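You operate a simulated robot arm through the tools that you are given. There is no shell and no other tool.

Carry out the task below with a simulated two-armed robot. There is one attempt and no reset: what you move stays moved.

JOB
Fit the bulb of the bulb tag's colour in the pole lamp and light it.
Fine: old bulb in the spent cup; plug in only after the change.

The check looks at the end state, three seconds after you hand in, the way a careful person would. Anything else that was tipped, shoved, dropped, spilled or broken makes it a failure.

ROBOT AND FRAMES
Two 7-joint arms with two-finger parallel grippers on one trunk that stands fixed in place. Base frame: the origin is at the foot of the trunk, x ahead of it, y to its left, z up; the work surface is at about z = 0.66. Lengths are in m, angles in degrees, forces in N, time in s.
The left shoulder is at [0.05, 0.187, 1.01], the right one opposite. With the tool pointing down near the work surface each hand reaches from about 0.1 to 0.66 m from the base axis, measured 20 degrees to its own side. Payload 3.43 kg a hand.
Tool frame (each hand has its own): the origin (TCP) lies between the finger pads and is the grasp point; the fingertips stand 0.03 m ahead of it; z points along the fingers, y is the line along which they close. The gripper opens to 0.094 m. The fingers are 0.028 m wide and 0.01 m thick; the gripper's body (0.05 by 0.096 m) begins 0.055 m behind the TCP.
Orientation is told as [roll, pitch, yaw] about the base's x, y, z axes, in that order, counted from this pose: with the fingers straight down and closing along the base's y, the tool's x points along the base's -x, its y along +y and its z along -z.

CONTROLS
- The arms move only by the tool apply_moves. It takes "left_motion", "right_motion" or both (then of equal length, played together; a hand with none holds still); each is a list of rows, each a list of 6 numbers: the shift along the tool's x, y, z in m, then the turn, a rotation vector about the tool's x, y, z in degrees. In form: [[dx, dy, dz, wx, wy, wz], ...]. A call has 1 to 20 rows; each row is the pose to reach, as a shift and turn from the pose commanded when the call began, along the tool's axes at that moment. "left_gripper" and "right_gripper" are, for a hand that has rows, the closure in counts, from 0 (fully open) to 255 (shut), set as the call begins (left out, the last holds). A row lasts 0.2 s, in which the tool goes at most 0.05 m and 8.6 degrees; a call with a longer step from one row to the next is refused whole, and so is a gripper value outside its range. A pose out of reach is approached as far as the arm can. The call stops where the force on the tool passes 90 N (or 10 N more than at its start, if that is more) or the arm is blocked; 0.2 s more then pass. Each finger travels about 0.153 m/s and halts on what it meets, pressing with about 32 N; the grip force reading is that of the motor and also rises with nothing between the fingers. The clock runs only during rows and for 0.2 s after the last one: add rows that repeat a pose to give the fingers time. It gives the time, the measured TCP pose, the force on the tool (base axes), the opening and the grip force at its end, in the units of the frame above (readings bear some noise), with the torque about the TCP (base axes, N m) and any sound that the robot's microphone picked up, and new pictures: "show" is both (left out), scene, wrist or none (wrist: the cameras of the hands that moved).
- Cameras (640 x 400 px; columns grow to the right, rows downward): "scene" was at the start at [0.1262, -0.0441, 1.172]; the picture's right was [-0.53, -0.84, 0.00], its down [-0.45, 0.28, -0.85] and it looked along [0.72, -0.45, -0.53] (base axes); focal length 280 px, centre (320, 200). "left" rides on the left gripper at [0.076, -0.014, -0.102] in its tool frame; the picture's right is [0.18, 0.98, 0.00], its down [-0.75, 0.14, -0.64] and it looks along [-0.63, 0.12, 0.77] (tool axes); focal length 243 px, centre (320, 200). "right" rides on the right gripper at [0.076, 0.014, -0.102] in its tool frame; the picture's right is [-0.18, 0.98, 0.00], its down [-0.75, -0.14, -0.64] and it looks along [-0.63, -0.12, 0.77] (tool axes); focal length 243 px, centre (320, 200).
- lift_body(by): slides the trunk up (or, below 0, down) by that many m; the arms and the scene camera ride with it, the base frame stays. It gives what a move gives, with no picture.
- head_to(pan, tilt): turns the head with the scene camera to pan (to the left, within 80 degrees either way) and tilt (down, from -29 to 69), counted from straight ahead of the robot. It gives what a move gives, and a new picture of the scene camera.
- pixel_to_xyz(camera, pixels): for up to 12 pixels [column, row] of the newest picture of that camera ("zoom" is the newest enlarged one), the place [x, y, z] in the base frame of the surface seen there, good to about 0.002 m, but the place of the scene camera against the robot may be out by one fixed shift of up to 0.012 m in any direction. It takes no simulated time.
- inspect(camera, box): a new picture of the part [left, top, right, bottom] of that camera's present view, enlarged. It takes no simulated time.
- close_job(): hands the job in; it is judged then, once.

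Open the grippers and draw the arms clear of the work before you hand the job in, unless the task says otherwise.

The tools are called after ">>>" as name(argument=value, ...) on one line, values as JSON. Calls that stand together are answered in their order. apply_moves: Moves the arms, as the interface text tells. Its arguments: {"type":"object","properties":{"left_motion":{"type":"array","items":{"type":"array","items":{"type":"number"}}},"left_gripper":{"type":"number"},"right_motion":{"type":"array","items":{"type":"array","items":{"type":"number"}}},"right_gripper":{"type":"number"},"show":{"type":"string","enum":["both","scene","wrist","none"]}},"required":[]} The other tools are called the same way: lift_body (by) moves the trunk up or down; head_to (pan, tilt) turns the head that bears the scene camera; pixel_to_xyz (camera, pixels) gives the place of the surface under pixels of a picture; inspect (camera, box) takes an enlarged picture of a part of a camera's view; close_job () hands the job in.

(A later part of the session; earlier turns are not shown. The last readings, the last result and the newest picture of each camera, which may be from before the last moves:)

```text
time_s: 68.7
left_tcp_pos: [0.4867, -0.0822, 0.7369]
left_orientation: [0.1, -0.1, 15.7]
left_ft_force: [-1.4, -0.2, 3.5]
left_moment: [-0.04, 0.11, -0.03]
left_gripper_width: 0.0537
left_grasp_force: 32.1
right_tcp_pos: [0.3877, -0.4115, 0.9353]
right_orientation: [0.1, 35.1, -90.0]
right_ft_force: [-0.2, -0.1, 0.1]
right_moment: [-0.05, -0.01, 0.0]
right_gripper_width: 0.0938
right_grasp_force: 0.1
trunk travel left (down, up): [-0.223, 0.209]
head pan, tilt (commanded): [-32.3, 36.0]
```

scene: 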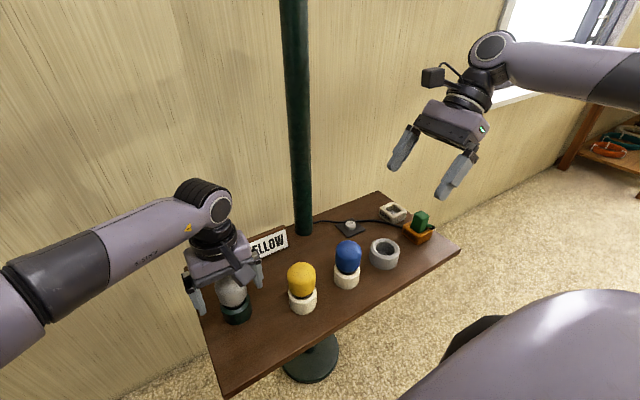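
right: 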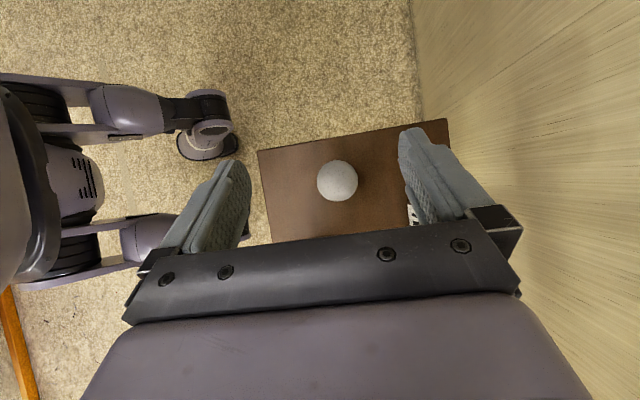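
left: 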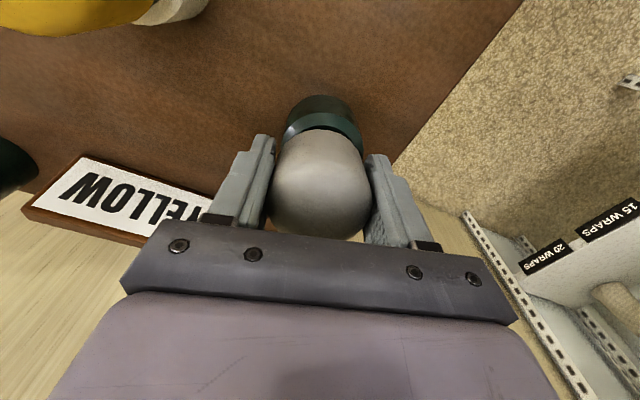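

Torque is nearly nil and the tool is pushed up 3.5 N, so the bulb turns with the hand and climbs: a screw thread, counter-clockwise to remove. I continue to 64° and watch the vertical force.

>>> apply_moves(left_motion=[[0, 0, 0, 0, 0, -8], [0, 0, 0, 0, 0, -16], [0, 0, 0, 0, 0, -24], [0, 0, 0, 0, 0, -32], [0, 0, 0, 0, 0, -40], [0, 0, 0, 0, 0, -48], [0, 0, 0, 0, 0, -48]], show="wrist")

```text
time_s: 70.3
left_tcp_pos: [0.4871, -0.0833, 0.7372]
left_orientation: [-0.1, -0.2, 63.9]
left_ft_force: [-0.3, 0.1, 10.3]
left_moment: [0.01, 0.08, 0.04]
left_gripper_width: 0.0539
left_grasp_force: 32.1
right_tcp_pos: [0.3882, -0.4112, 0.9349]
right_orientation: [0.2, 35.0, -90.0]
right_ft_force: [0.5, -0.3, 0.7]
right_moment: [-0.02, -0.02, -0.01]
right_gripper_width: 0.094
right_grasp_force: 0.0
trunk travel left (down, up): [-0.223, 0.209]
head pan, tilt (commanded): [-32.3, 36.0]
```

left: 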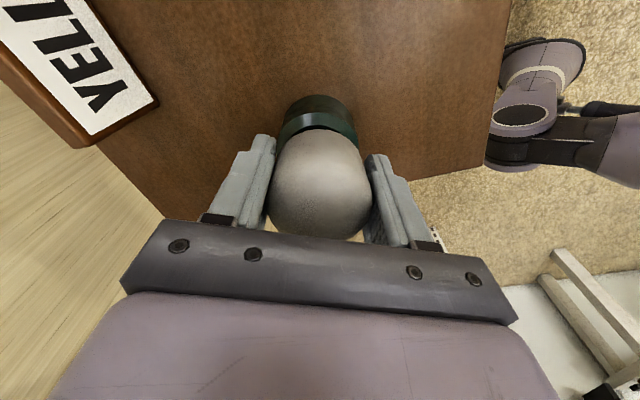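

The upward push grew to 10 N at 64°. I lift 1 mm to gauge the thread's pitch from the change in force.

>>> apply_moves(left_motion=[[0, 0, -0.001, 0, 0, 0], [0, 0, -0.001, 0, 0, 0]], show="none")

```text
time_s: 70.9
left_tcp_pos: [0.4874, -0.084, 0.7372]
left_orientation: [0.0, -0.2, 63.7]
left_ft_force: [-1.0, 1.0, 9.1]
left_moment: [0.02, 0.08, 0.02]
left_gripper_width: 0.0542
left_grasp_force: 32.2
right_tcp_pos: [0.3882, -0.4119, 0.9349]
right_orientation: [0.2, 35.1, -89.9]
right_ft_force: [0.0, 0.2, 0.0]
right_moment: [-0.04, -0.02, 0.0]
right_gripper_width: 0.0938
right_grasp_force: 0.0
trunk travel left (down, up): [-0.223, 0.209]
head pan, tilt (commanded): [-32.3, 36.0]
```

The force dropped only about 1 N. I lift 3 mm more and read again.

>>> apply_moves(left_motion=[[0, 0, -0.0015, 0, 0, 0], [0, 0, -0.003, 0, 0, 0], [0, 0, -0.003, 0, 0, 0]], show="wrist")

```text
time_s: 71.7
left_tcp_pos: [0.4889, -0.0834, 0.7406]
left_orientation: [0.0, -0.2, 63.6]
left_ft_force: [0.2, 0.2, -0.2]
left_moment: [0.01, -0.01, 0.0]
left_gripper_width: 0.0537
left_grasp_force: 32.3
right_tcp_pos: [0.3875, -0.4122, 0.9338]
right_orientation: [0.0, 35.0, -90.1]
right_ft_force: [-0.1, -0.6, -0.4]
right_moment: [0.01, 0.0, 0.01]
right_gripper_width: 0.0941
right_grasp_force: 0.0
trunk travel left (down, up): [-0.223, 0.209]
head pan, tilt (commanded): [-32.3, 36.0]
```

left: 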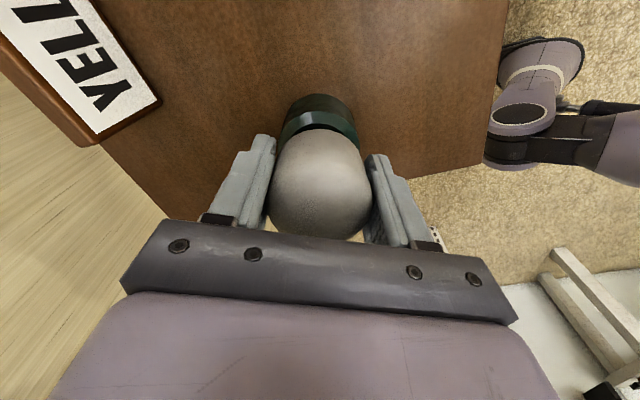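

At 4 mm lift the force is zero again. I turn another 64° counter-clockwise and watch.

>>> apply_moves(left_motion=[[0, 0, 0, 0, 0, -8], [0, 0, 0, 0, 0, -16], [0, 0, 0, 0, 0, -24], [0, 0, 0, 0, 0, -32], [0, 0, 0, 0, 0, -40], [0, 0, 0, 0, 0, -48], [0, 0, 0, 0, 0, -56], [0, 0, 0, 0, 0, -64], [0, 0, 0, 0, 0, -64]], show="both")

```text
time_s: 73.7
left_tcp_pos: [0.4897, -0.0817, 0.741]
left_orientation: [-0.3, -0.1, 127.9]
left_ft_force: [11.1, 0.2, -1.0]
left_moment: [-0.01, -0.56, -0.12]
left_gripper_width: 0.0536
left_grasp_force: 32.5
right_tcp_pos: [0.3884, -0.4112, 0.9341]
right_orientation: [-0.1, 35.0, -90.2]
right_ft_force: [-0.1, -0.3, 0.2]
right_moment: [0.01, -0.05, -0.01]
right_gripper_width: 0.0941
right_grasp_force: 0.0
trunk travel left (down, up): [-0.223, 0.209]
head pan, tilt (commanded): [-32.3, 36.0]
```

scene: 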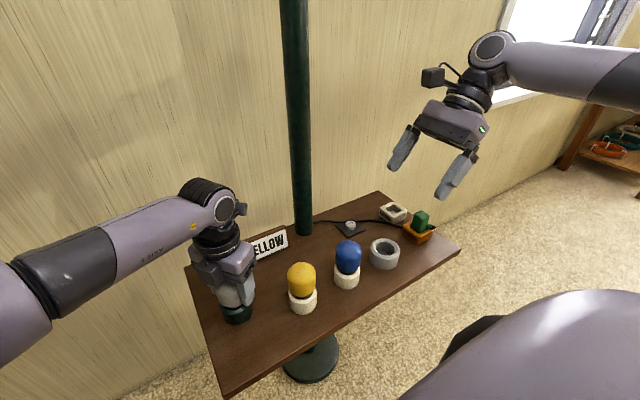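
left: 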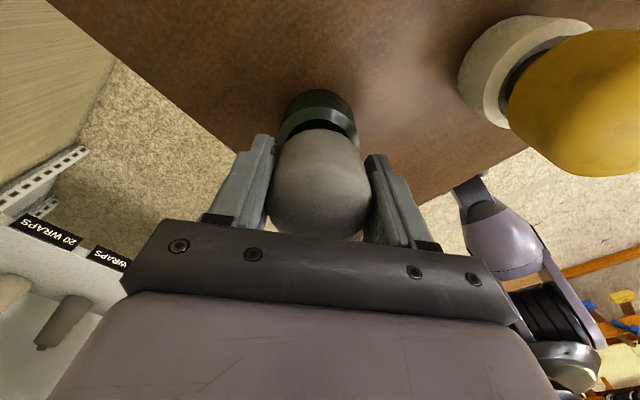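

A sideways force of 11 N in x shows my grip is a few mm off the bulb's axis, while the vertical force is nil. I test a 3 mm lift with a 3 mm shift to relieve the side force.

>>> apply_moves(left_motion=[[0.0018, -0.0023, 0, 0, 0, 0], [0.0018, -0.0023, -0.0015, 0, 0, 0], [0.0018, -0.0023, -0.003, 0, 0, 0], [0.0018, -0.0023, -0.003, 0, 0, 0]], show="wrist")

```text
time_s: 74.7
left_tcp_pos: [0.4895, -0.0826, 0.7427]
left_orientation: [-0.1, -0.1, 127.7]
left_ft_force: [0.2, 0.1, -0.9]
left_moment: [0.0, -0.01, 0.02]
left_gripper_width: 0.0537
left_grasp_force: 31.4
right_tcp_pos: [0.3884, -0.4123, 0.9335]
right_orientation: [-0.1, 35.0, -90.1]
right_ft_force: [-0.2, -0.8, 0.2]
right_moment: [0.0, 0.02, 0.01]
right_gripper_width: 0.0941
right_grasp_force: 0.1
trunk travel left (down, up): [-0.223, 0.209]
head pan, tilt (commanded): [-32.3, 36.0]
```

left: 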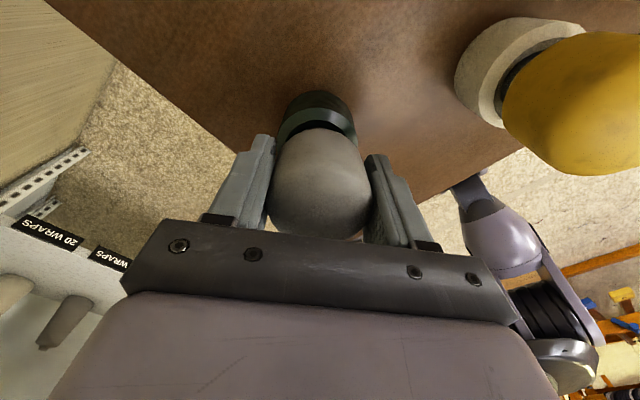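

All forces vanished and the bulb has risen about 5 mm with the hand. I try lifting 10 mm more to see if it's free.

>>> apply_moves(left_motion=[[0, 0, -0.0025, 0, 0, 0], [0, 0, -0.005, 0, 0, 0], [0, 0, -0.0075, 0, 0, 0], [0, 0, -0.01, 0, 0, 0], [0, 0, -0.01, 0, 0, 0]], show="both")

```text
time_s: 75.9
left_tcp_pos: [0.4913, -0.083, 0.7529]
left_orientation: [-0.2, -0.1, 127.7]
left_ft_force: [0.4, -0.1, -0.4]
left_moment: [-0.02, 0.03, 0.0]
left_gripper_width: 0.0538
left_grasp_force: 32.0
right_tcp_pos: [0.3891, -0.4109, 0.9345]
right_orientation: [0.1, 35.0, -90.1]
right_ft_force: [-0.1, -0.1, 0.2]
right_moment: [-0.03, 0.0, 0.03]
right_gripper_width: 0.0941
right_grasp_force: 0.1
trunk travel left (down, up): [-0.223, 0.209]
head pan, tilt (commanded): [-32.3, 36.0]
```

scene: 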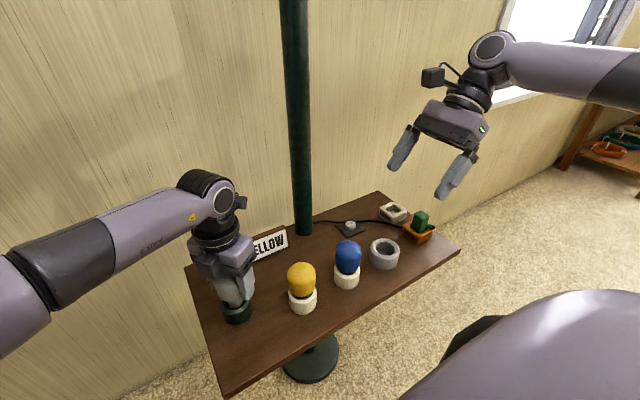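
left: 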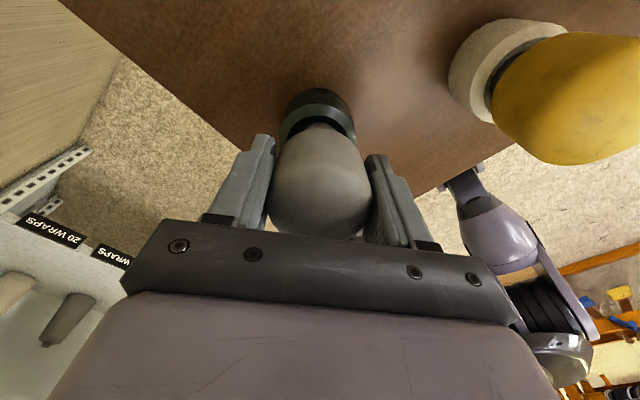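

The bulb rises freely now, so it's unlocked. I lift it fully out (another 60 mm) to look at its base before deciding how to pass it on.

>>> apply_moves(left_motion=[[0, 0, -0.02, 0, 0, 0], [0, 0, -0.04, 0, 0, 0], [0, 0, -0.06, 0, 0, 0], [0, 0, -0.06, 0, 0, 0]], show="both")

>>> inspect(camera="scene", box=[170, 210, 300, 340])

```text
time_s: 76.9
left_tcp_pos: [0.4908, -0.0836, 0.8138]
left_orientation: [-0.1, 0.0, 127.6]
left_ft_force: [-0.4, -0.2, -0.2]
left_moment: [-0.01, 0.03, -0.03]
left_gripper_width: 0.0541
left_grasp_force: 31.9
right_tcp_pos: [0.3891, -0.4119, 0.9343]
right_orientation: [0.0, 35.0, -90.1]
right_ft_force: [0.3, 0.0, 0.3]
right_moment: [-0.02, -0.02, -0.01]
right_gripper_width: 0.0939
right_grasp_force: 0.1
trunk travel left (down, up): [-0.223, 0.209]
head pan, tilt (commanded): [-32.3, 36.0]
```

scene: 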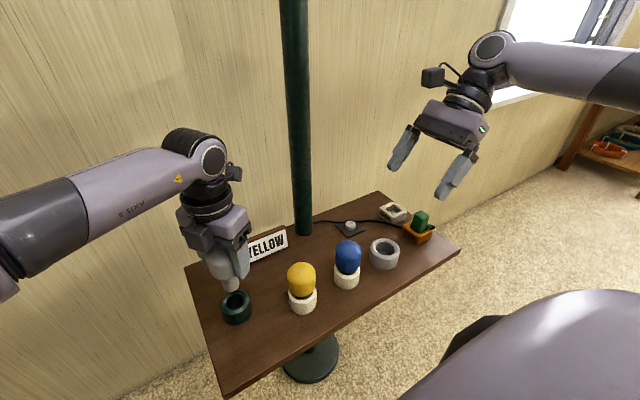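
left: 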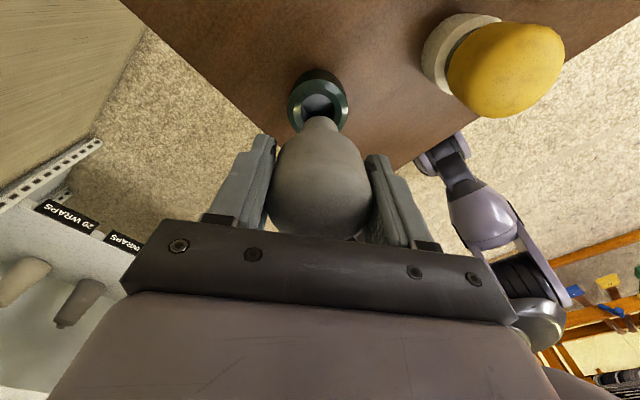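

```text
3.08 times, centred on (235, 275) of scene
```

zoom: 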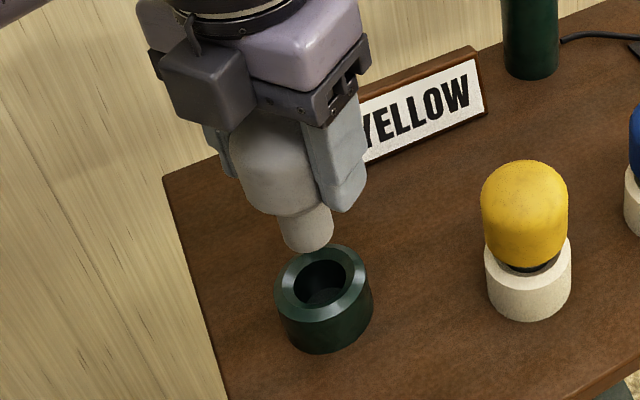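

The bulb has a plain narrow neck and the lamp holder an open chamfered hole. I'll set the unlocked bulb loosely back in the holder, so that the tilted right hand can take it to the spent cup.

>>> apply_moves(left_motion=[[0, 0, 0.02, 0, 0, 0], [0, 0, 0.04, 0, 0, 0], [0, 0, 0.055, 0, 0, 0], [0, 0, 0.065, 0, 0, 0], [0, 0, 0.07, 0, 0, 0], [0, 0, 0.072, 0, 0, 0], [0, 0, 0.072, 0, 0, 0]], show="both")

```text
time_s: 78.5
left_tcp_pos: [0.4894, -0.0862, 0.7425]
left_orientation: [-0.2, 0.3, 127.8]
left_ft_force: [0.9, -2.6, 26.4]
left_moment: [-0.43, 0.17, 0.03]
left_gripper_width: 0.0532
left_grasp_force: 31.9
right_tcp_pos: [0.3861, -0.4119, 0.9361]
right_orientation: [0.2, 35.0, -90.0]
right_ft_force: [0.0, 1.3, 0.5]
right_moment: [0.01, 0.04, 0.01]
right_gripper_width: 0.0942
right_grasp_force: 0.1
trunk travel left (down, up): [-0.223, 0.209]
head pan, tilt (commanded): [-32.3, 36.0]
```

scene: 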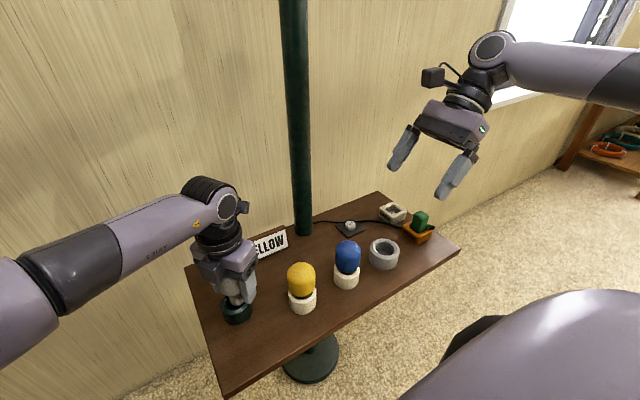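
left: 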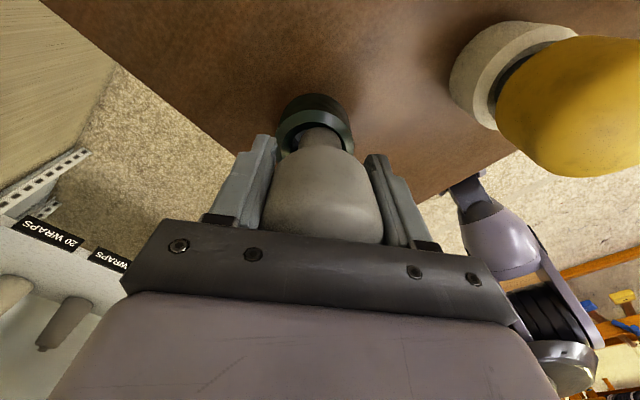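

The tool reads 26 N upward and the neck is still visible at (318,140), so it caught on the rim and slid in the grip. I back up 15 mm and look.

>>> apply_moves(left_motion=[[0, 0, -0.005, 0, 0, 0], [0, 0, -0.015, 0, 0, 0], [0, 0, -0.015, 0, 0, 0]], show="both")

>>> inspect(camera="left", box=[240, 70, 400, 250])

>>> inspect(camera="scene", box=[180, 230, 290, 340])

```text
time_s: 79.3
left_tcp_pos: [0.4907, -0.0832, 0.7559]
left_orientation: [-0.1, -0.2, 127.7]
left_ft_force: [0.1, -0.3, -0.3]
left_moment: [0.03, 0.03, 0.04]
left_gripper_width: 0.0531
left_grasp_force: 32.0
right_tcp_pos: [0.3875, -0.4105, 0.9345]
right_orientation: [0.0, 35.0, -90.0]
right_ft_force: [-0.1, 0.2, -0.1]
right_moment: [0.02, -0.01, 0.02]
right_gripper_width: 0.0941
right_grasp_force: 0.1
trunk travel left (down, up): [-0.223, 0.209]
head pan, tilt (commanded): [-32.3, 36.0]
```

scene: 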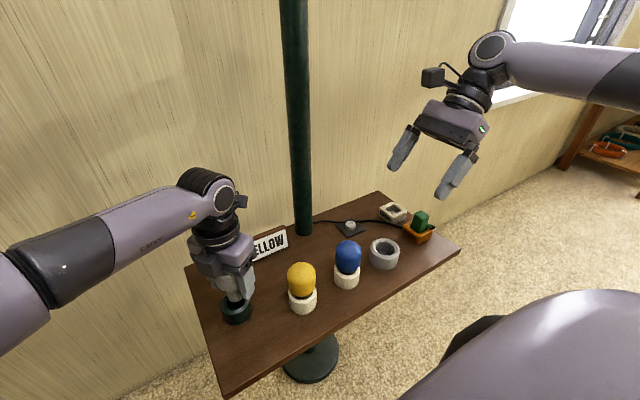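
left: 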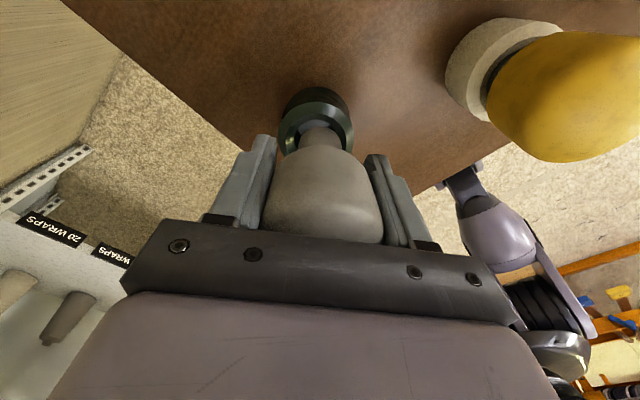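

```text
2.22 times, centred on (320, 160) of left
```

zoom: 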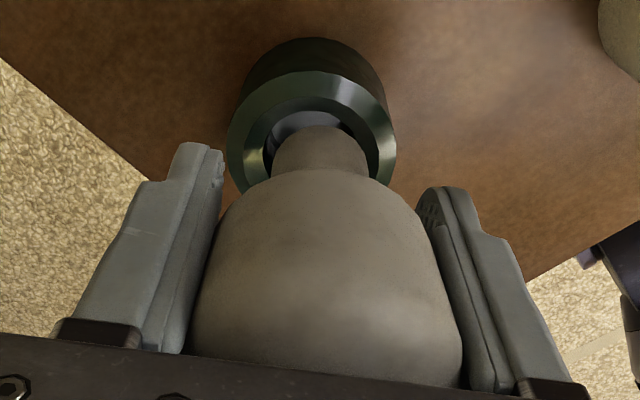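

```text
3.64 times, centred on (235, 285) of scene
```

zoom: 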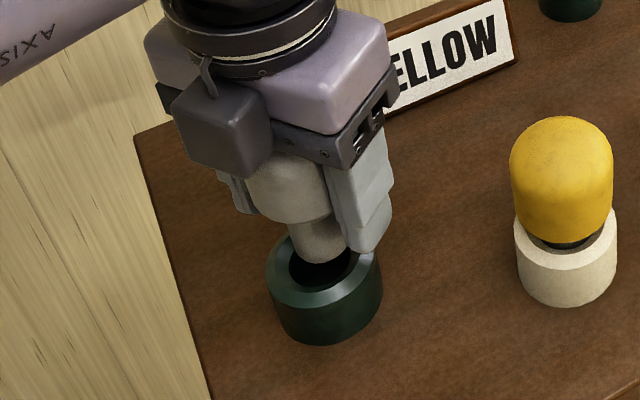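

The bulb slid up in the grip, its neck poised over the hole. I measure the holder rim and the neck to find the sideways error.

>>> inspect(camera="left", box=[270, 80, 370, 160])

>>> pixel_to_xyz(camera="zoom", pixels=[[130, 200], [500, 200], [310, 55], [140, 230], [480, 230], [200, 110], [420, 110], [310, 200], [230, 230], [410, 230], [320, 170]])

```text
5.00 times, centred on (320, 120) of left
```

zoom: 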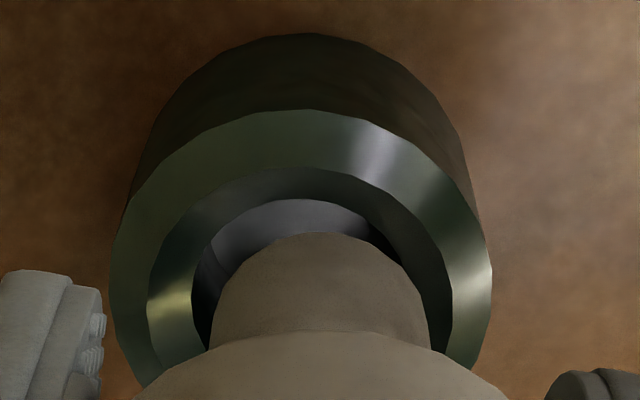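

```text
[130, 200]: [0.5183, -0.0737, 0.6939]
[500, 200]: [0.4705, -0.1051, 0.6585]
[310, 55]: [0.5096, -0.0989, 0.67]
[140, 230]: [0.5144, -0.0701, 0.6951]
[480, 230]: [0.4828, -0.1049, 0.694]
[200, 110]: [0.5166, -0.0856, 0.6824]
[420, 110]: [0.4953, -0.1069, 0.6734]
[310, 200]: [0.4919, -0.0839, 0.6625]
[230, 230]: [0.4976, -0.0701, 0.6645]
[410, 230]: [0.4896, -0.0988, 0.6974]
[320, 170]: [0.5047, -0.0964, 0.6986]
```

I fit the holder's rim with more points, including the chamfer's inner edge and the neck's sides.

>>> pixel_to_xyz(camera="zoom", pixels=[[312, 115], [118, 290], [485, 285], [185, 165], [435, 165], [150, 345], [470, 345], [300, 175], [160, 290], [448, 290], [215, 185], [390, 190]])

>>> pixel_to_xyz(camera="left", pixels=[[320, 135], [304, 142], [334, 142], [319, 160], [319, 200], [300, 200], [340, 200]])

```text
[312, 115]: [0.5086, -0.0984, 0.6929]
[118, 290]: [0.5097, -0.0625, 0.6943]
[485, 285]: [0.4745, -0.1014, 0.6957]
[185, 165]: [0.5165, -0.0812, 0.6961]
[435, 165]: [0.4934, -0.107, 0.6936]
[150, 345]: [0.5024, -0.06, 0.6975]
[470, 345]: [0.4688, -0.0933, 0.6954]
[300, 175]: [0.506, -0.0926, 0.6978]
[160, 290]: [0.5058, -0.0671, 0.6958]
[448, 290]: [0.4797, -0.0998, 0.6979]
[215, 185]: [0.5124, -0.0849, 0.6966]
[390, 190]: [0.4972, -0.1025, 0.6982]
```

```text
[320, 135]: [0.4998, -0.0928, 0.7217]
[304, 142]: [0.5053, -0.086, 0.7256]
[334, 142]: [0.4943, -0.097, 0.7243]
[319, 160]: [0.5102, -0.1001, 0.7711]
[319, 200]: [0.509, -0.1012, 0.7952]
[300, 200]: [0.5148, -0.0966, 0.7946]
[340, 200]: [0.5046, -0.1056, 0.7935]
```

The neck's centre is within about 1 mm of the hole, and the earlier moment says the rim was caught on the -x,-y side. I shift the bulb ~1.4 mm to +x,+y and descend in small steps, watching force.

>>> apply_moves(left_motion=[[0, -0.0014, 0, 0, 0, 0], [0, -0.0014, 0.003, 0, 0, 0], [0, -0.0014, 0.006, 0, 0, 0], [0, -0.0014, 0.008, 0, 0, 0], [0, -0.0014, 0.008, 0, 0, 0]], show="wrist")

```text
time_s: 80.5
left_tcp_pos: [0.4921, -0.0821, 0.7477]
left_orientation: [-0.2, -0.2, 127.7]
left_ft_force: [-0.5, 0.0, -1.0]
left_moment: [0.0, -0.01, -0.01]
left_gripper_width: 0.0533
left_grasp_force: 32.3
right_tcp_pos: [0.3885, -0.4106, 0.9345]
right_orientation: [0.0, 35.0, -90.1]
right_ft_force: [0.3, 0.4, -0.3]
right_moment: [0.0, -0.02, 0.02]
right_gripper_width: 0.094
right_grasp_force: 0.0
trunk travel left (down, up): [-0.223, 0.209]
head pan, tilt (commanded): [-32.3, 36.0]
```

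left: 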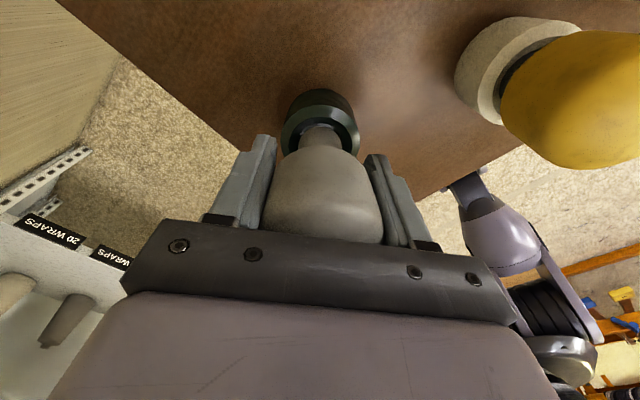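

No force yet at TCP z = 0.748. I keep descending in 2 mm steps.

>>> apply_moves(left_motion=[[0, 0, 0.002, 0, 0, 0], [0, 0, 0.004, 0, 0, 0], [0, 0, 0.006, 0, 0, 0], [0, 0, 0.008, 0, 0, 0], [0, 0, 0.008, 0, 0, 0]], show="wrist")

```text
time_s: 81.7
left_tcp_pos: [0.4916, -0.0819, 0.7424]
left_orientation: [-0.4, 0.2, 127.8]
left_ft_force: [0.2, 5.5, 23.5]
left_moment: [-0.07, -0.14, 0.05]
left_gripper_width: 0.0532
left_grasp_force: 32.7
right_tcp_pos: [0.3873, -0.4115, 0.9355]
right_orientation: [0.2, 34.9, -90.0]
right_ft_force: [0.2, -0.3, 0.5]
right_moment: [0.0, -0.01, 0.01]
right_gripper_width: 0.0937
right_grasp_force: 0.1
trunk travel left (down, up): [-0.223, 0.209]
head pan, tilt (commanded): [-32.3, 36.0]
```

left: 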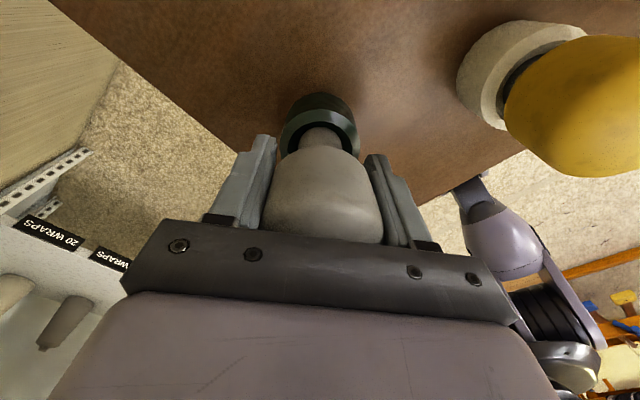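

It meets a stop at z = 0.7424 again with contact on the -y side (force +5.5 N in y). I back up 4 mm, shift 2 mm in +y, and try again.

>>> apply_moves(left_motion=[[0, 0, -0.004, 0, 0, 0], [-0.0016, -0.0012, -0.004, 0, 0, 0], [-0.0016, -0.0012, -0.001, 0, 0, 0], [-0.0016, -0.0012, 0.001, 0, 0, 0], [-0.0016, -0.0012, 0.003, 0, 0, 0], [-0.0016, -0.0012, 0.003, 0, 0, 0]], show="wrist")

```text
time_s: 83.1
left_tcp_pos: [0.4918, -0.0801, 0.7361]
left_orientation: [-0.2, -0.1, 127.8]
left_ft_force: [-2.0, 1.3, -0.3]
left_moment: [0.1, 0.03, -0.06]
left_gripper_width: 0.0531
left_grasp_force: 32.3
right_tcp_pos: [0.3877, -0.4112, 0.9345]
right_orientation: [0.1, 35.0, -90.0]
right_ft_force: [0.1, -0.3, 0.8]
right_moment: [-0.01, 0.01, 0.01]
right_gripper_width: 0.094
right_grasp_force: 0.0
trunk travel left (down, up): [-0.223, 0.209]
head pan, tilt (commanded): [-32.3, 36.0]
```

left: 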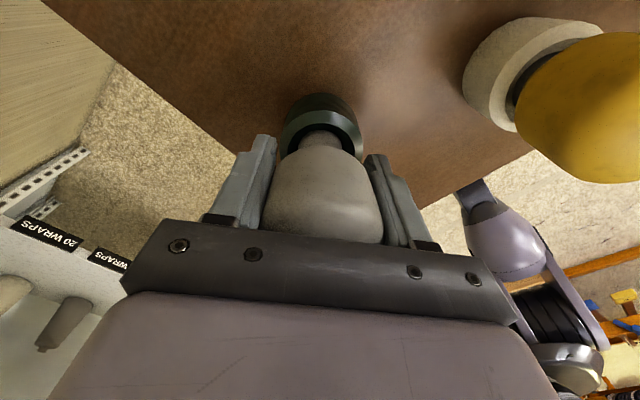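

It slipped into the bore: z = 0.736 with no load, at hand position (0.4918, -0.080). I continue down in small steps.

>>> apply_moves(left_motion=[[0, 0, 0.002, 0, 0, 0], [0, 0, 0.004, 0, 0, 0], [0, 0, 0.006, 0, 0, 0], [0, 0, 0.008, 0, 0, 0], [0, 0, 0.008, 0, 0, 0]], show="wrist")

```text
time_s: 84.3
left_tcp_pos: [0.4914, -0.0812, 0.7287]
left_orientation: [-0.2, -0.2, 127.7]
left_ft_force: [-6.2, 5.6, 1.3]
left_moment: [0.14, 0.2, -0.01]
left_gripper_width: 0.0528
left_grasp_force: 31.9
right_tcp_pos: [0.3873, -0.4126, 0.9346]
right_orientation: [0.1, 34.9, -90.0]
right_ft_force: [0.1, 0.1, 0.6]
right_moment: [-0.01, 0.0, 0.01]
right_gripper_width: 0.0939
right_grasp_force: 0.2
trunk travel left (down, up): [-0.223, 0.209]
head pan, tilt (commanded): [-32.3, 36.0]
```

left: 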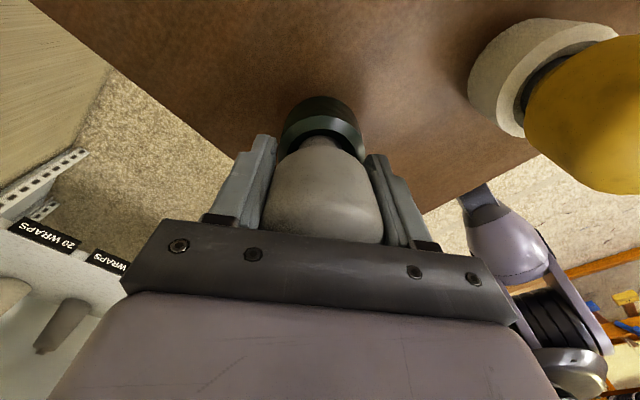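

The neck is now deep in the bore. I open the left gripper to let the bulb drop home, then rise straight up.

>>> apply_moves(left_motion=[[0, 0, 0, 0, 0, 0], [0, 0, 0, 0, 0, 0], [0, 0, 0, 0, 0, 0], [0, 0, -0.03, 0, 0, 0], [0, 0, -0.07, 0, 0, 0], [0, 0, -0.11, 0, 0, 0], [0, 0, -0.15, 0, 0, 0], [0, 0, -0.15, 0, 0, 0]], left_gripper=0, show="both")

```text
time_s: 86.1
left_tcp_pos: [0.4907, -0.0818, 0.8785]
left_orientation: [-0.2, -0.1, 127.7]
left_ft_force: [-0.6, -0.1, 0.3]
left_moment: [0.0, -0.01, 0.0]
left_gripper_width: 0.094
left_grasp_force: 0.1
right_tcp_pos: [0.3886, -0.4116, 0.9338]
right_orientation: [0.1, 35.0, -90.0]
right_ft_force: [-0.7, 0.5, -0.2]
right_moment: [0.04, 0.0, 0.0]
right_gripper_width: 0.0939
right_grasp_force: 0.1
trunk travel left (down, up): [-0.223, 0.209]
head pan, tilt (commanded): [-32.3, 36.0]
```

scene: 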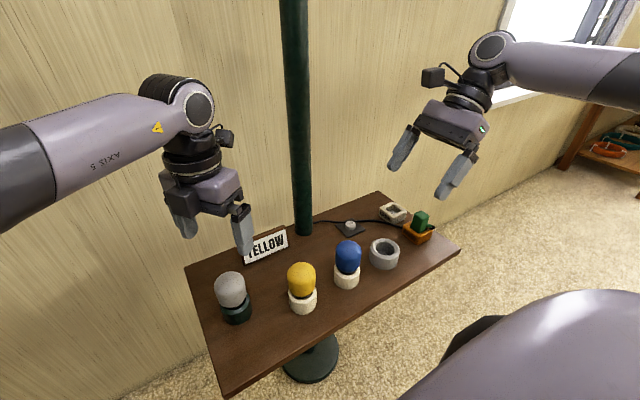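
left: 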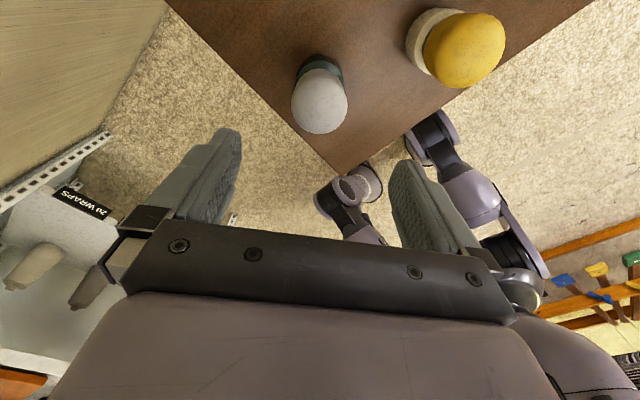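

The grey bulb stands in the holder again at (231,290), unlocked. I take the left hand back out to the left, turning its yaw back to zero on the way.

>>> apply_moves(left_motion=[[-0.022, -0.004, -0.0037, 0, 0, 8], [-0.044, -0.008, -0.0075, 0, 0, 16], [-0.066, -0.012, -0.011, 0, 0, 24], [-0.088, -0.016, -0.015, 0, 0, 32], [-0.11, -0.02, -0.019, 0, 0, 40], [-0.132, -0.024, -0.022, 0, 0, 48], [-0.154, -0.028, -0.026, 0, 0, 56], [-0.176, -0.032, -0.03, 0, 0, 64], [-0.198, -0.036, -0.034, 0, 0, 72], [-0.22, -0.04, -0.038, 0, 0, 80], [-0.242, -0.044, -0.042, 0, 0, 88], [-0.264, -0.048, -0.045, 0, 0, 96], [-0.286, -0.052, -0.049, 0, 0, 104], [-0.308, -0.056, -0.053, 0, 0, 112], [-0.33, -0.06, -0.056, 0, 0, 120], [-0.355, -0.0636, -0.06, 0, 0, 127.7]], show="scene")

>>> pixel_to_xyz(camera="scene", pixels=[[230, 283], [229, 276], [301, 270], [302, 266], [348, 245]])

```text
time_s: 89.5
left_tcp_pos: [0.3236, 0.2384, 0.9389]
left_orientation: [0.2, 0.0, -0.1]
left_ft_force: [-0.2, -0.2, 0.5]
left_moment: [0.01, -0.03, -0.01]
left_gripper_width: 0.0939
left_grasp_force: 0.1
right_tcp_pos: [0.3891, -0.4131, 0.9334]
right_orientation: [0.1, 34.9, -90.0]
right_ft_force: [0.4, -0.2, -0.4]
right_moment: [0.02, 0.01, 0.03]
right_gripper_width: 0.094
right_grasp_force: 0.1
trunk travel left (down, up): [-0.223, 0.209]
head pan, tilt (commanded): [-32.3, 36.0]
```

scene: 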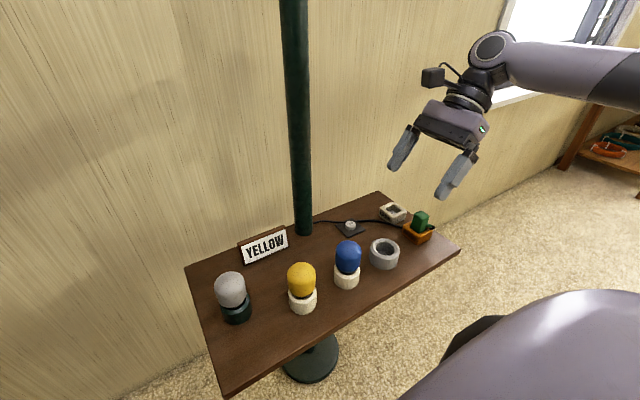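

```text
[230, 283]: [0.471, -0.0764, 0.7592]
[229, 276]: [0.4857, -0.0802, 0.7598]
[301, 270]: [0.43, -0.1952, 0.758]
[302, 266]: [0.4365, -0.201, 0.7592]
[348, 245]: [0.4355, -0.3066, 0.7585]
```

Now the tilted right hand goes back over the grey bulb at (0.491, -0.0805) at z ≈ 0.934.

>>> apply_moves(right_motion=[[0.034, 0.0128, 0.0238, 0, 0, 0], [0.068, 0.0256, 0.0476, 0, 0, 0], [0.102, 0.0384, 0.0715, 0, 0, 0], [0.136, 0.0512, 0.0953, 0, 0, 0], [0.17, 0.064, 0.119, 0, 0, 0], [0.204, 0.0768, 0.143, 0, 0, 0], [0.238, 0.0896, 0.1668, 0, 0, 0], [0.272, 0.1025, 0.1906, 0, 0, 0], [0.272, 0.1025, 0.1906, 0, 0, 0], [0.272, 0.1025, 0.1906, 0, 0, 0]], right_gripper=0)

```text
time_s: 91.7
left_tcp_pos: [0.3241, 0.2389, 0.939]
left_orientation: [0.2, -0.1, 0.1]
left_ft_force: [0.1, -0.1, -0.4]
left_moment: [0.01, 0.0, -0.02]
left_gripper_width: 0.094
left_grasp_force: 0.0
right_tcp_pos: [0.4871, -0.0799, 0.9342]
right_orientation: [0.1, 35.0, -90.1]
right_ft_force: [1.3, 0.0, -0.1]
right_moment: [-0.04, -0.03, -0.03]
right_gripper_width: 0.0942
right_grasp_force: 0.1
trunk travel left (down, up): [-0.223, 0.209]
head pan, tilt (commanded): [-32.3, 36.0]
```

scene: 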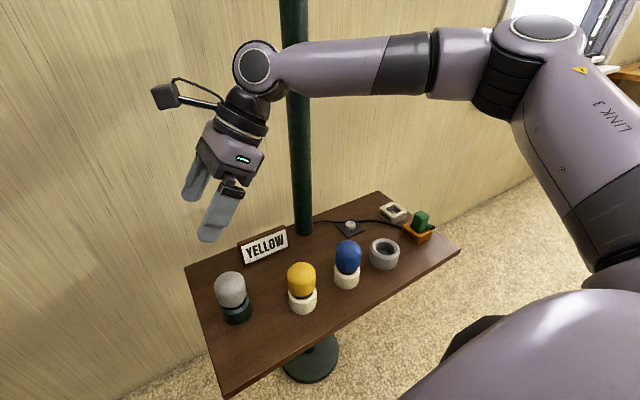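
right: 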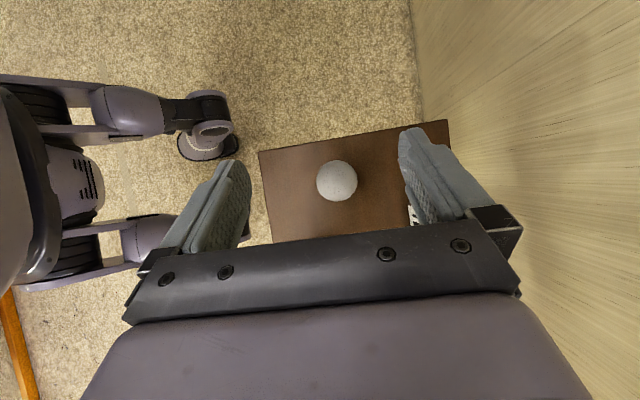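

The hand is at x = 0.487, 3-4 mm short of the bulb's centre. I nudge it, then lower the trunk 0.192 m as before.

>>> apply_moves(right_motion=[[0, 0.003, 0, 0, 0, 0], [0, 0.003, 0, 0, 0, 0]], show="none")

>>> lift_body(by=-0.12)

>>> apply_moves(right_motion=[[0, 0, 0, 0, 0, 0]], show="wrist")

```text
time_s: 92.3
left_tcp_pos: [0.3232, 0.2374, 0.9394]
left_orientation: [0.2, 0.0, 0.0]
left_ft_force: [-0.4, 0.4, 0.2]
left_moment: [-0.01, 0.01, -0.02]
left_gripper_width: 0.0941
left_grasp_force: 0.0
right_tcp_pos: [0.49, -0.0824, 0.9348]
right_orientation: [0.1, 35.2, -90.1]
right_ft_force: [0.4, -0.3, 0.0]
right_moment: [0.0, -0.02, -0.01]
right_gripper_width: 0.0941
right_grasp_force: 0.0
right hand out of reach, approached as far as the arm can: row 1, 2
trunk travel left (down, up): [-0.223, 0.209]
head pan, tilt (commanded): [-32.3, 36.0]
```

```text
time_s: 93.8
left_tcp_pos: [0.3251, 0.2387, 0.819]
left_orientation: [0.2, -0.1, 0.1]
left_ft_force: [0.2, -0.2, -0.6]
left_moment: [0.01, 0.03, 0.01]
left_gripper_width: 0.0941
left_grasp_force: 0.0
right_tcp_pos: [0.4892, -0.0811, 0.8169]
right_orientation: [0.0, 35.1, -90.0]
right_ft_force: [0.3, 0.4, -0.1]
right_moment: [0.0, -0.01, -0.04]
right_gripper_width: 0.0941
right_grasp_force: 0.0
trunk travel left (down, up): [-0.103, 0.329]
head pan, tilt (commanded): [-32.3, 36.0]
```

```text
time_s: 94.2
left_tcp_pos: [0.3244, 0.2376, 0.8188]
left_orientation: [0.2, -0.2, 0.0]
left_ft_force: [0.0, 1.0, 0.1]
left_moment: [-0.01, -0.02, -0.03]
left_gripper_width: 0.0939
left_grasp_force: 0.1
right_tcp_pos: [0.4884, -0.0815, 0.8159]
right_orientation: [0.1, 35.1, -90.0]
right_ft_force: [-1.1, -0.2, -1.1]
right_moment: [-0.03, -0.02, -0.03]
right_gripper_width: 0.0939
right_grasp_force: 0.1
trunk travel left (down, up): [-0.103, 0.329]
head pan, tilt (commanded): [-32.3, 36.0]
```

right: 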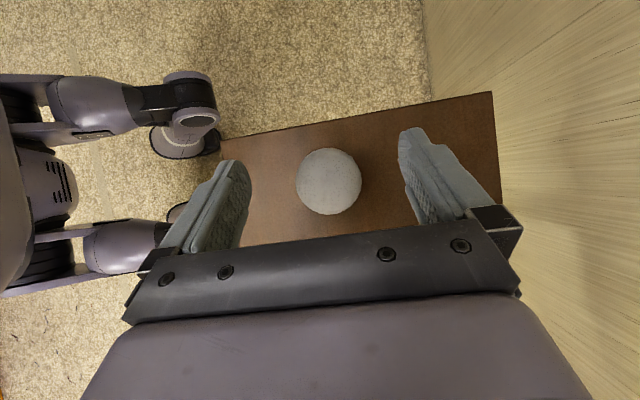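

Aligned as before. I lower the remaining 0.075 m and close the gripper next.

>>> lift_body(by=-0.075)

>>> apply_moves(right_motion=[[0, 0, 0, 0, 0, 0], [0, 0, 0, 0, 0, 0], [0, 0, 0, 0, 0, 0], [0, 0, 0, 0, 0, 0]], right_gripper=255, show="both")

```text
time_s: 95.3
left_tcp_pos: [0.3239, 0.2396, 0.7458]
left_orientation: [0.2, -0.1, 0.0]
left_ft_force: [0.4, -0.2, -0.4]
left_moment: [0.0, 0.02, -0.01]
left_gripper_width: 0.0943
left_grasp_force: 0.2
right_tcp_pos: [0.4894, -0.0806, 0.7402]
right_orientation: [0.1, 35.0, -90.0]
right_ft_force: [-0.2, 0.1, -1.1]
right_moment: [0.01, 0.01, -0.02]
right_gripper_width: 0.0942
right_grasp_force: 0.1
trunk travel left (down, up): [-0.028, 0.404]
head pan, tilt (commanded): [-32.3, 36.0]
```

```text
time_s: 96.3
left_tcp_pos: [0.3249, 0.2383, 0.7449]
left_orientation: [0.2, 0.0, 0.0]
left_ft_force: [0.0, 0.5, 0.2]
left_moment: [-0.01, 0.02, 0.03]
left_gripper_width: 0.0944
left_grasp_force: 0.1
right_tcp_pos: [0.4889, -0.0822, 0.7405]
right_orientation: [0.1, 35.1, -90.0]
right_ft_force: [0.6, 0.1, 1.2]
right_moment: [0.02, -0.06, 0.01]
right_gripper_width: 0.0559
right_grasp_force: 31.5
trunk travel left (down, up): [-0.028, 0.404]
head pan, tilt (commanded): [-32.3, 36.0]
```

scene: 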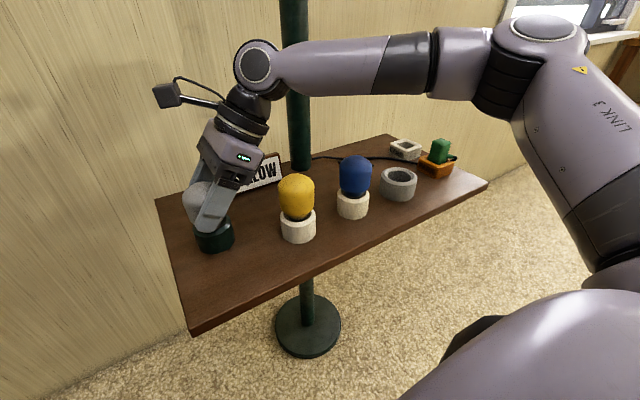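
right: 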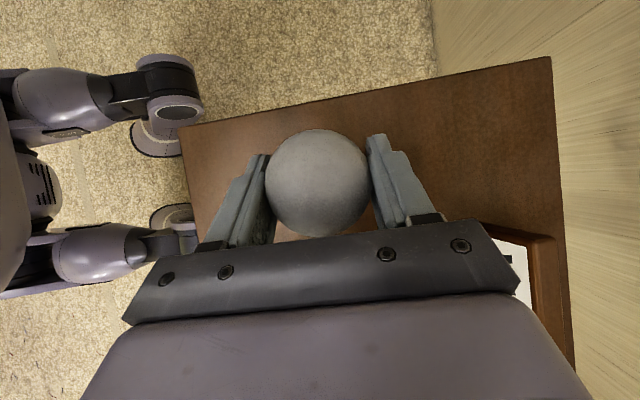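

Gripped at 0.056 m. I raise the trunk by 0.02 m first to see whether the bulb comes up with the hand.

>>> lift_body(by=0.02)

>>> apply_moves(right_motion=[[0, 0, 0, 0, 0, 0]], show="both")

```text
time_s: 97.0
left_tcp_pos: [0.325, 0.2389, 0.7648]
left_orientation: [0.3, -0.1, 0.0]
left_ft_force: [-0.5, 0.3, 0.6]
left_moment: [0.0, 0.0, -0.02]
left_gripper_width: 0.094
left_grasp_force: 0.1
right_tcp_pos: [0.4899, -0.082, 0.76]
right_orientation: [0.1, 35.1, -90.1]
right_ft_force: [0.5, -0.2, -1.4]
right_moment: [-0.01, 0.02, -0.03]
right_gripper_width: 0.0561
right_grasp_force: 32.2
trunk travel left (down, up): [-0.048, 0.384]
head pan, tilt (commanded): [-32.3, 36.0]
```

```text
time_s: 97.3
left_tcp_pos: [0.3247, 0.238, 0.7643]
left_orientation: [0.1, -0.1, 0.0]
left_ft_force: [0.5, 0.0, 0.6]
left_moment: [0.0, 0.01, -0.01]
left_gripper_width: 0.0942
left_grasp_force: 0.1
right_tcp_pos: [0.49, -0.0808, 0.7595]
right_orientation: [0.1, 35.2, -90.0]
right_ft_force: [0.1, 0.0, -0.3]
right_moment: [0.0, 0.02, 0.04]
right_gripper_width: 0.0559
right_grasp_force: 32.6
trunk travel left (down, up): [-0.048, 0.384]
head pan, tilt (commanded): [-32.3, 36.0]
```

scene: 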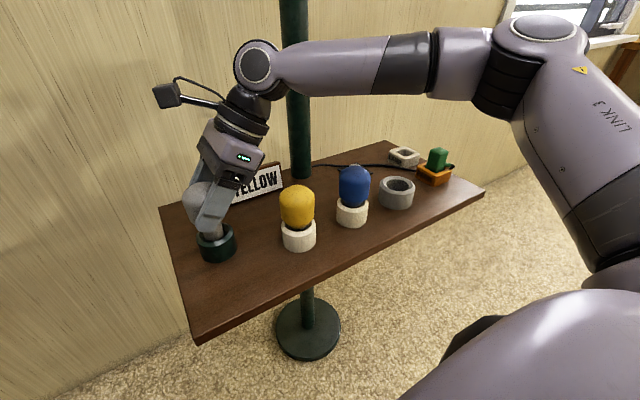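
right: 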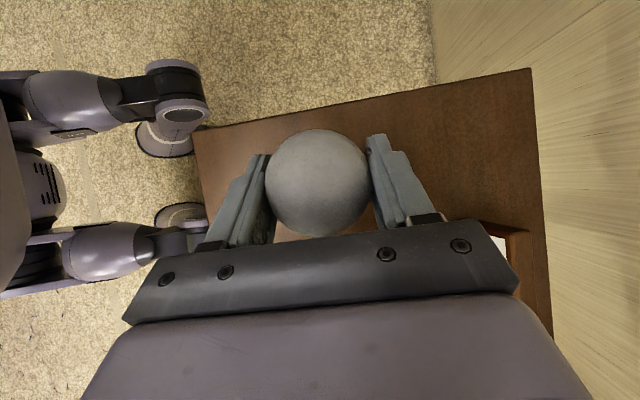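

The bulb came up with the hand (width still 0.056, neck showing above the holder). I raise the trunk the rest of the way.

>>> lift_body(by=0.175)

>>> apply_moves(right_motion=[[0, 0, 0, 0, 0, 0]], show="both")

```text
time_s: 99.3
left_tcp_pos: [0.3244, 0.2389, 0.9392]
left_orientation: [0.3, -0.1, 0.0]
left_ft_force: [-0.6, 0.6, 0.2]
left_moment: [0.03, 0.0, -0.01]
left_gripper_width: 0.0939
left_grasp_force: 0.0
right_tcp_pos: [0.4901, -0.0811, 0.9341]
right_orientation: [0.1, 35.1, -90.1]
right_ft_force: [-0.2, -0.4, -0.4]
right_moment: [0.02, 0.0, 0.0]
right_gripper_width: 0.056
right_grasp_force: 31.4
trunk travel left (down, up): [-0.223, 0.209]
head pan, tilt (commanded): [-32.3, 36.0]
```

```text
time_s: 99.7
left_tcp_pos: [0.3245, 0.2389, 0.9405]
left_orientation: [0.3, -0.2, 0.0]
left_ft_force: [0.5, -0.6, 0.6]
left_moment: [0.03, -0.01, 0.0]
left_gripper_width: 0.0939
left_grasp_force: 0.1
right_tcp_pos: [0.4897, -0.0807, 0.935]
right_orientation: [0.1, 35.1, -90.0]
right_ft_force: [0.1, 0.4, -0.8]
right_moment: [0.02, 0.01, 0.0]
right_gripper_width: 0.0559
right_grasp_force: 32.2
trunk travel left (down, up): [-0.223, 0.209]
head pan, tilt (commanded): [-32.3, 36.0]
```

scene: 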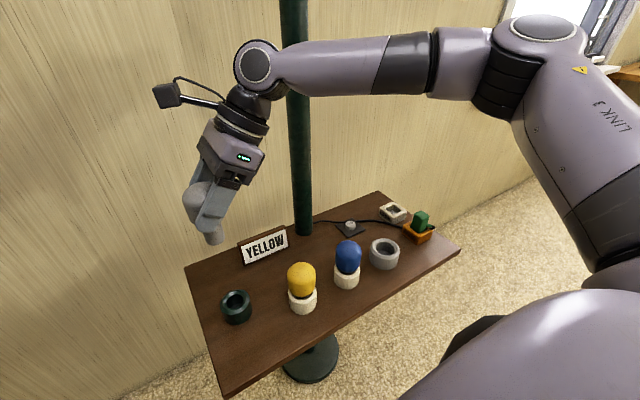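
right: 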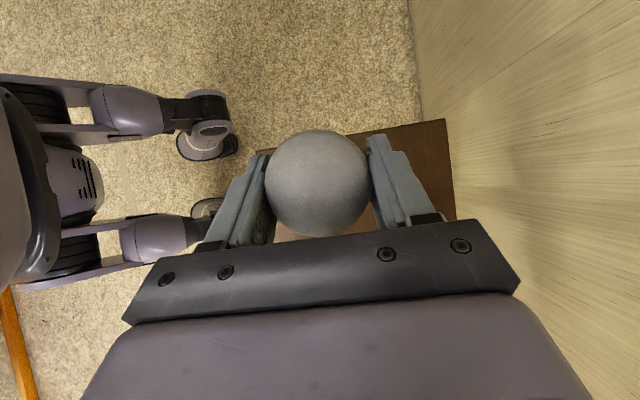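

The grey bulb hangs upright from the tilted right hand and the lamp holder is empty. To place it in the spent cup, I measure the cup and the lamp holder in the scene view (the holder, known at (0.4915, -0.0815), gives the camera's shift).

>>> inspect(camera="scene", box=[205, 280, 265, 335])

>>> inspect(camera="scene", box=[355, 230, 415, 280])

>>> pixel_to_xyz(camera="scene", pixels=[[236, 292], [223, 301], [250, 300], [237, 310], [384, 240], [371, 247], [398, 247], [384, 257]])

```text
7.27 times, centred on (235, 308) of scene
```

zoom: 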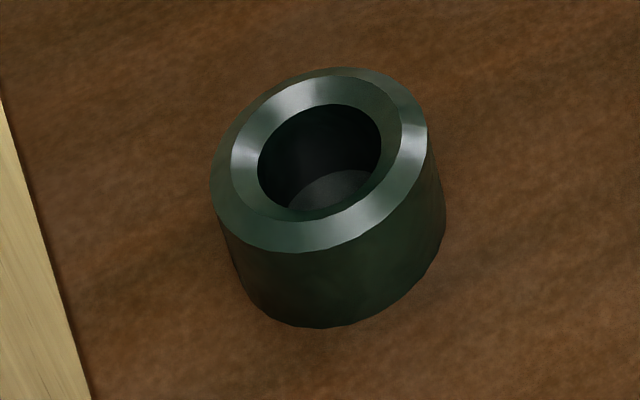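

```text
8.00 times, centred on (385, 255) of scene
```

zoom: 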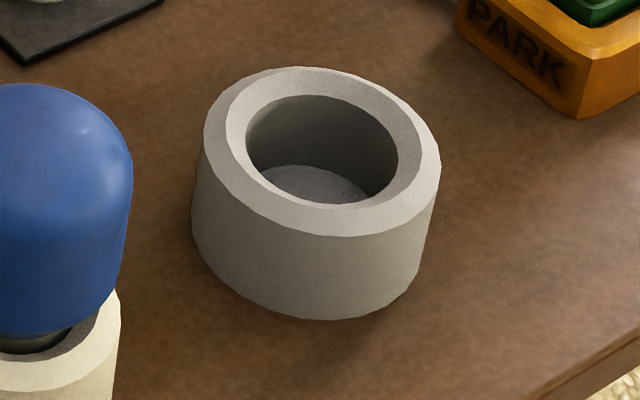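

```text
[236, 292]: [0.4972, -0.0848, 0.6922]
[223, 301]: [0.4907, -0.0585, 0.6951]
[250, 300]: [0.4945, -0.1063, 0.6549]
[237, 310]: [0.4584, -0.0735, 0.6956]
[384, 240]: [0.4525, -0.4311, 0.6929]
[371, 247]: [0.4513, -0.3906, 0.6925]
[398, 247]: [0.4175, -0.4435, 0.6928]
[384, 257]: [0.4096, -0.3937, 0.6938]
```

I fit the cup's rim from the zoomed picture.

>>> pixel_to_xyz(camera="zoom", pixels=[[208, 140], [434, 185], [297, 71], [335, 230], [235, 90], [400, 110], [245, 195], [415, 215], [320, 190], [330, 100], [250, 150], [396, 160]])

>>> inspect(camera="scene", box=[205, 280, 265, 335])

>>> pixel_to_xyz(camera="zoom", pixels=[[217, 185], [424, 140], [340, 72], [280, 246], [255, 110], [400, 90], [235, 225], [370, 225], [400, 190], [330, 205], [320, 108]])

```text
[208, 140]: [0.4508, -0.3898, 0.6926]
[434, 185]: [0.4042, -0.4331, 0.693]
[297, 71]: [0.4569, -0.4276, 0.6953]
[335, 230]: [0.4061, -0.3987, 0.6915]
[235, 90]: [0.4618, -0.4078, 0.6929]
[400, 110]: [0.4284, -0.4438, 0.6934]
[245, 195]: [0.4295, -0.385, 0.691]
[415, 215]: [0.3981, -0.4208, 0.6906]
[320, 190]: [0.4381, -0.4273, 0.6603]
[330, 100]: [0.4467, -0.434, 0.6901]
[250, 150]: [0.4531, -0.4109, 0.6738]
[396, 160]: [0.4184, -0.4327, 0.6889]
```

```text
7.27 times, centred on (235, 308) of scene
```

zoom: 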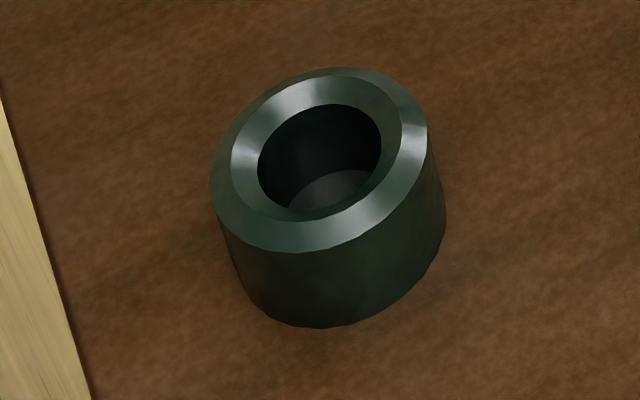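

```text
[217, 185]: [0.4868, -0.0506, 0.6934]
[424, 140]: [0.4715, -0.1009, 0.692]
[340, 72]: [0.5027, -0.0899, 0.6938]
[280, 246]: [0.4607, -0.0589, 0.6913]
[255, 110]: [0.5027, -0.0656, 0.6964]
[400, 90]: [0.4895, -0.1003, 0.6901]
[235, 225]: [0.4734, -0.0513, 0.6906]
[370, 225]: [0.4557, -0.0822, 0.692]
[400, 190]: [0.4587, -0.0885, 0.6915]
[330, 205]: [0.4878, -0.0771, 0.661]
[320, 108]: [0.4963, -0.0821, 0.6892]
```

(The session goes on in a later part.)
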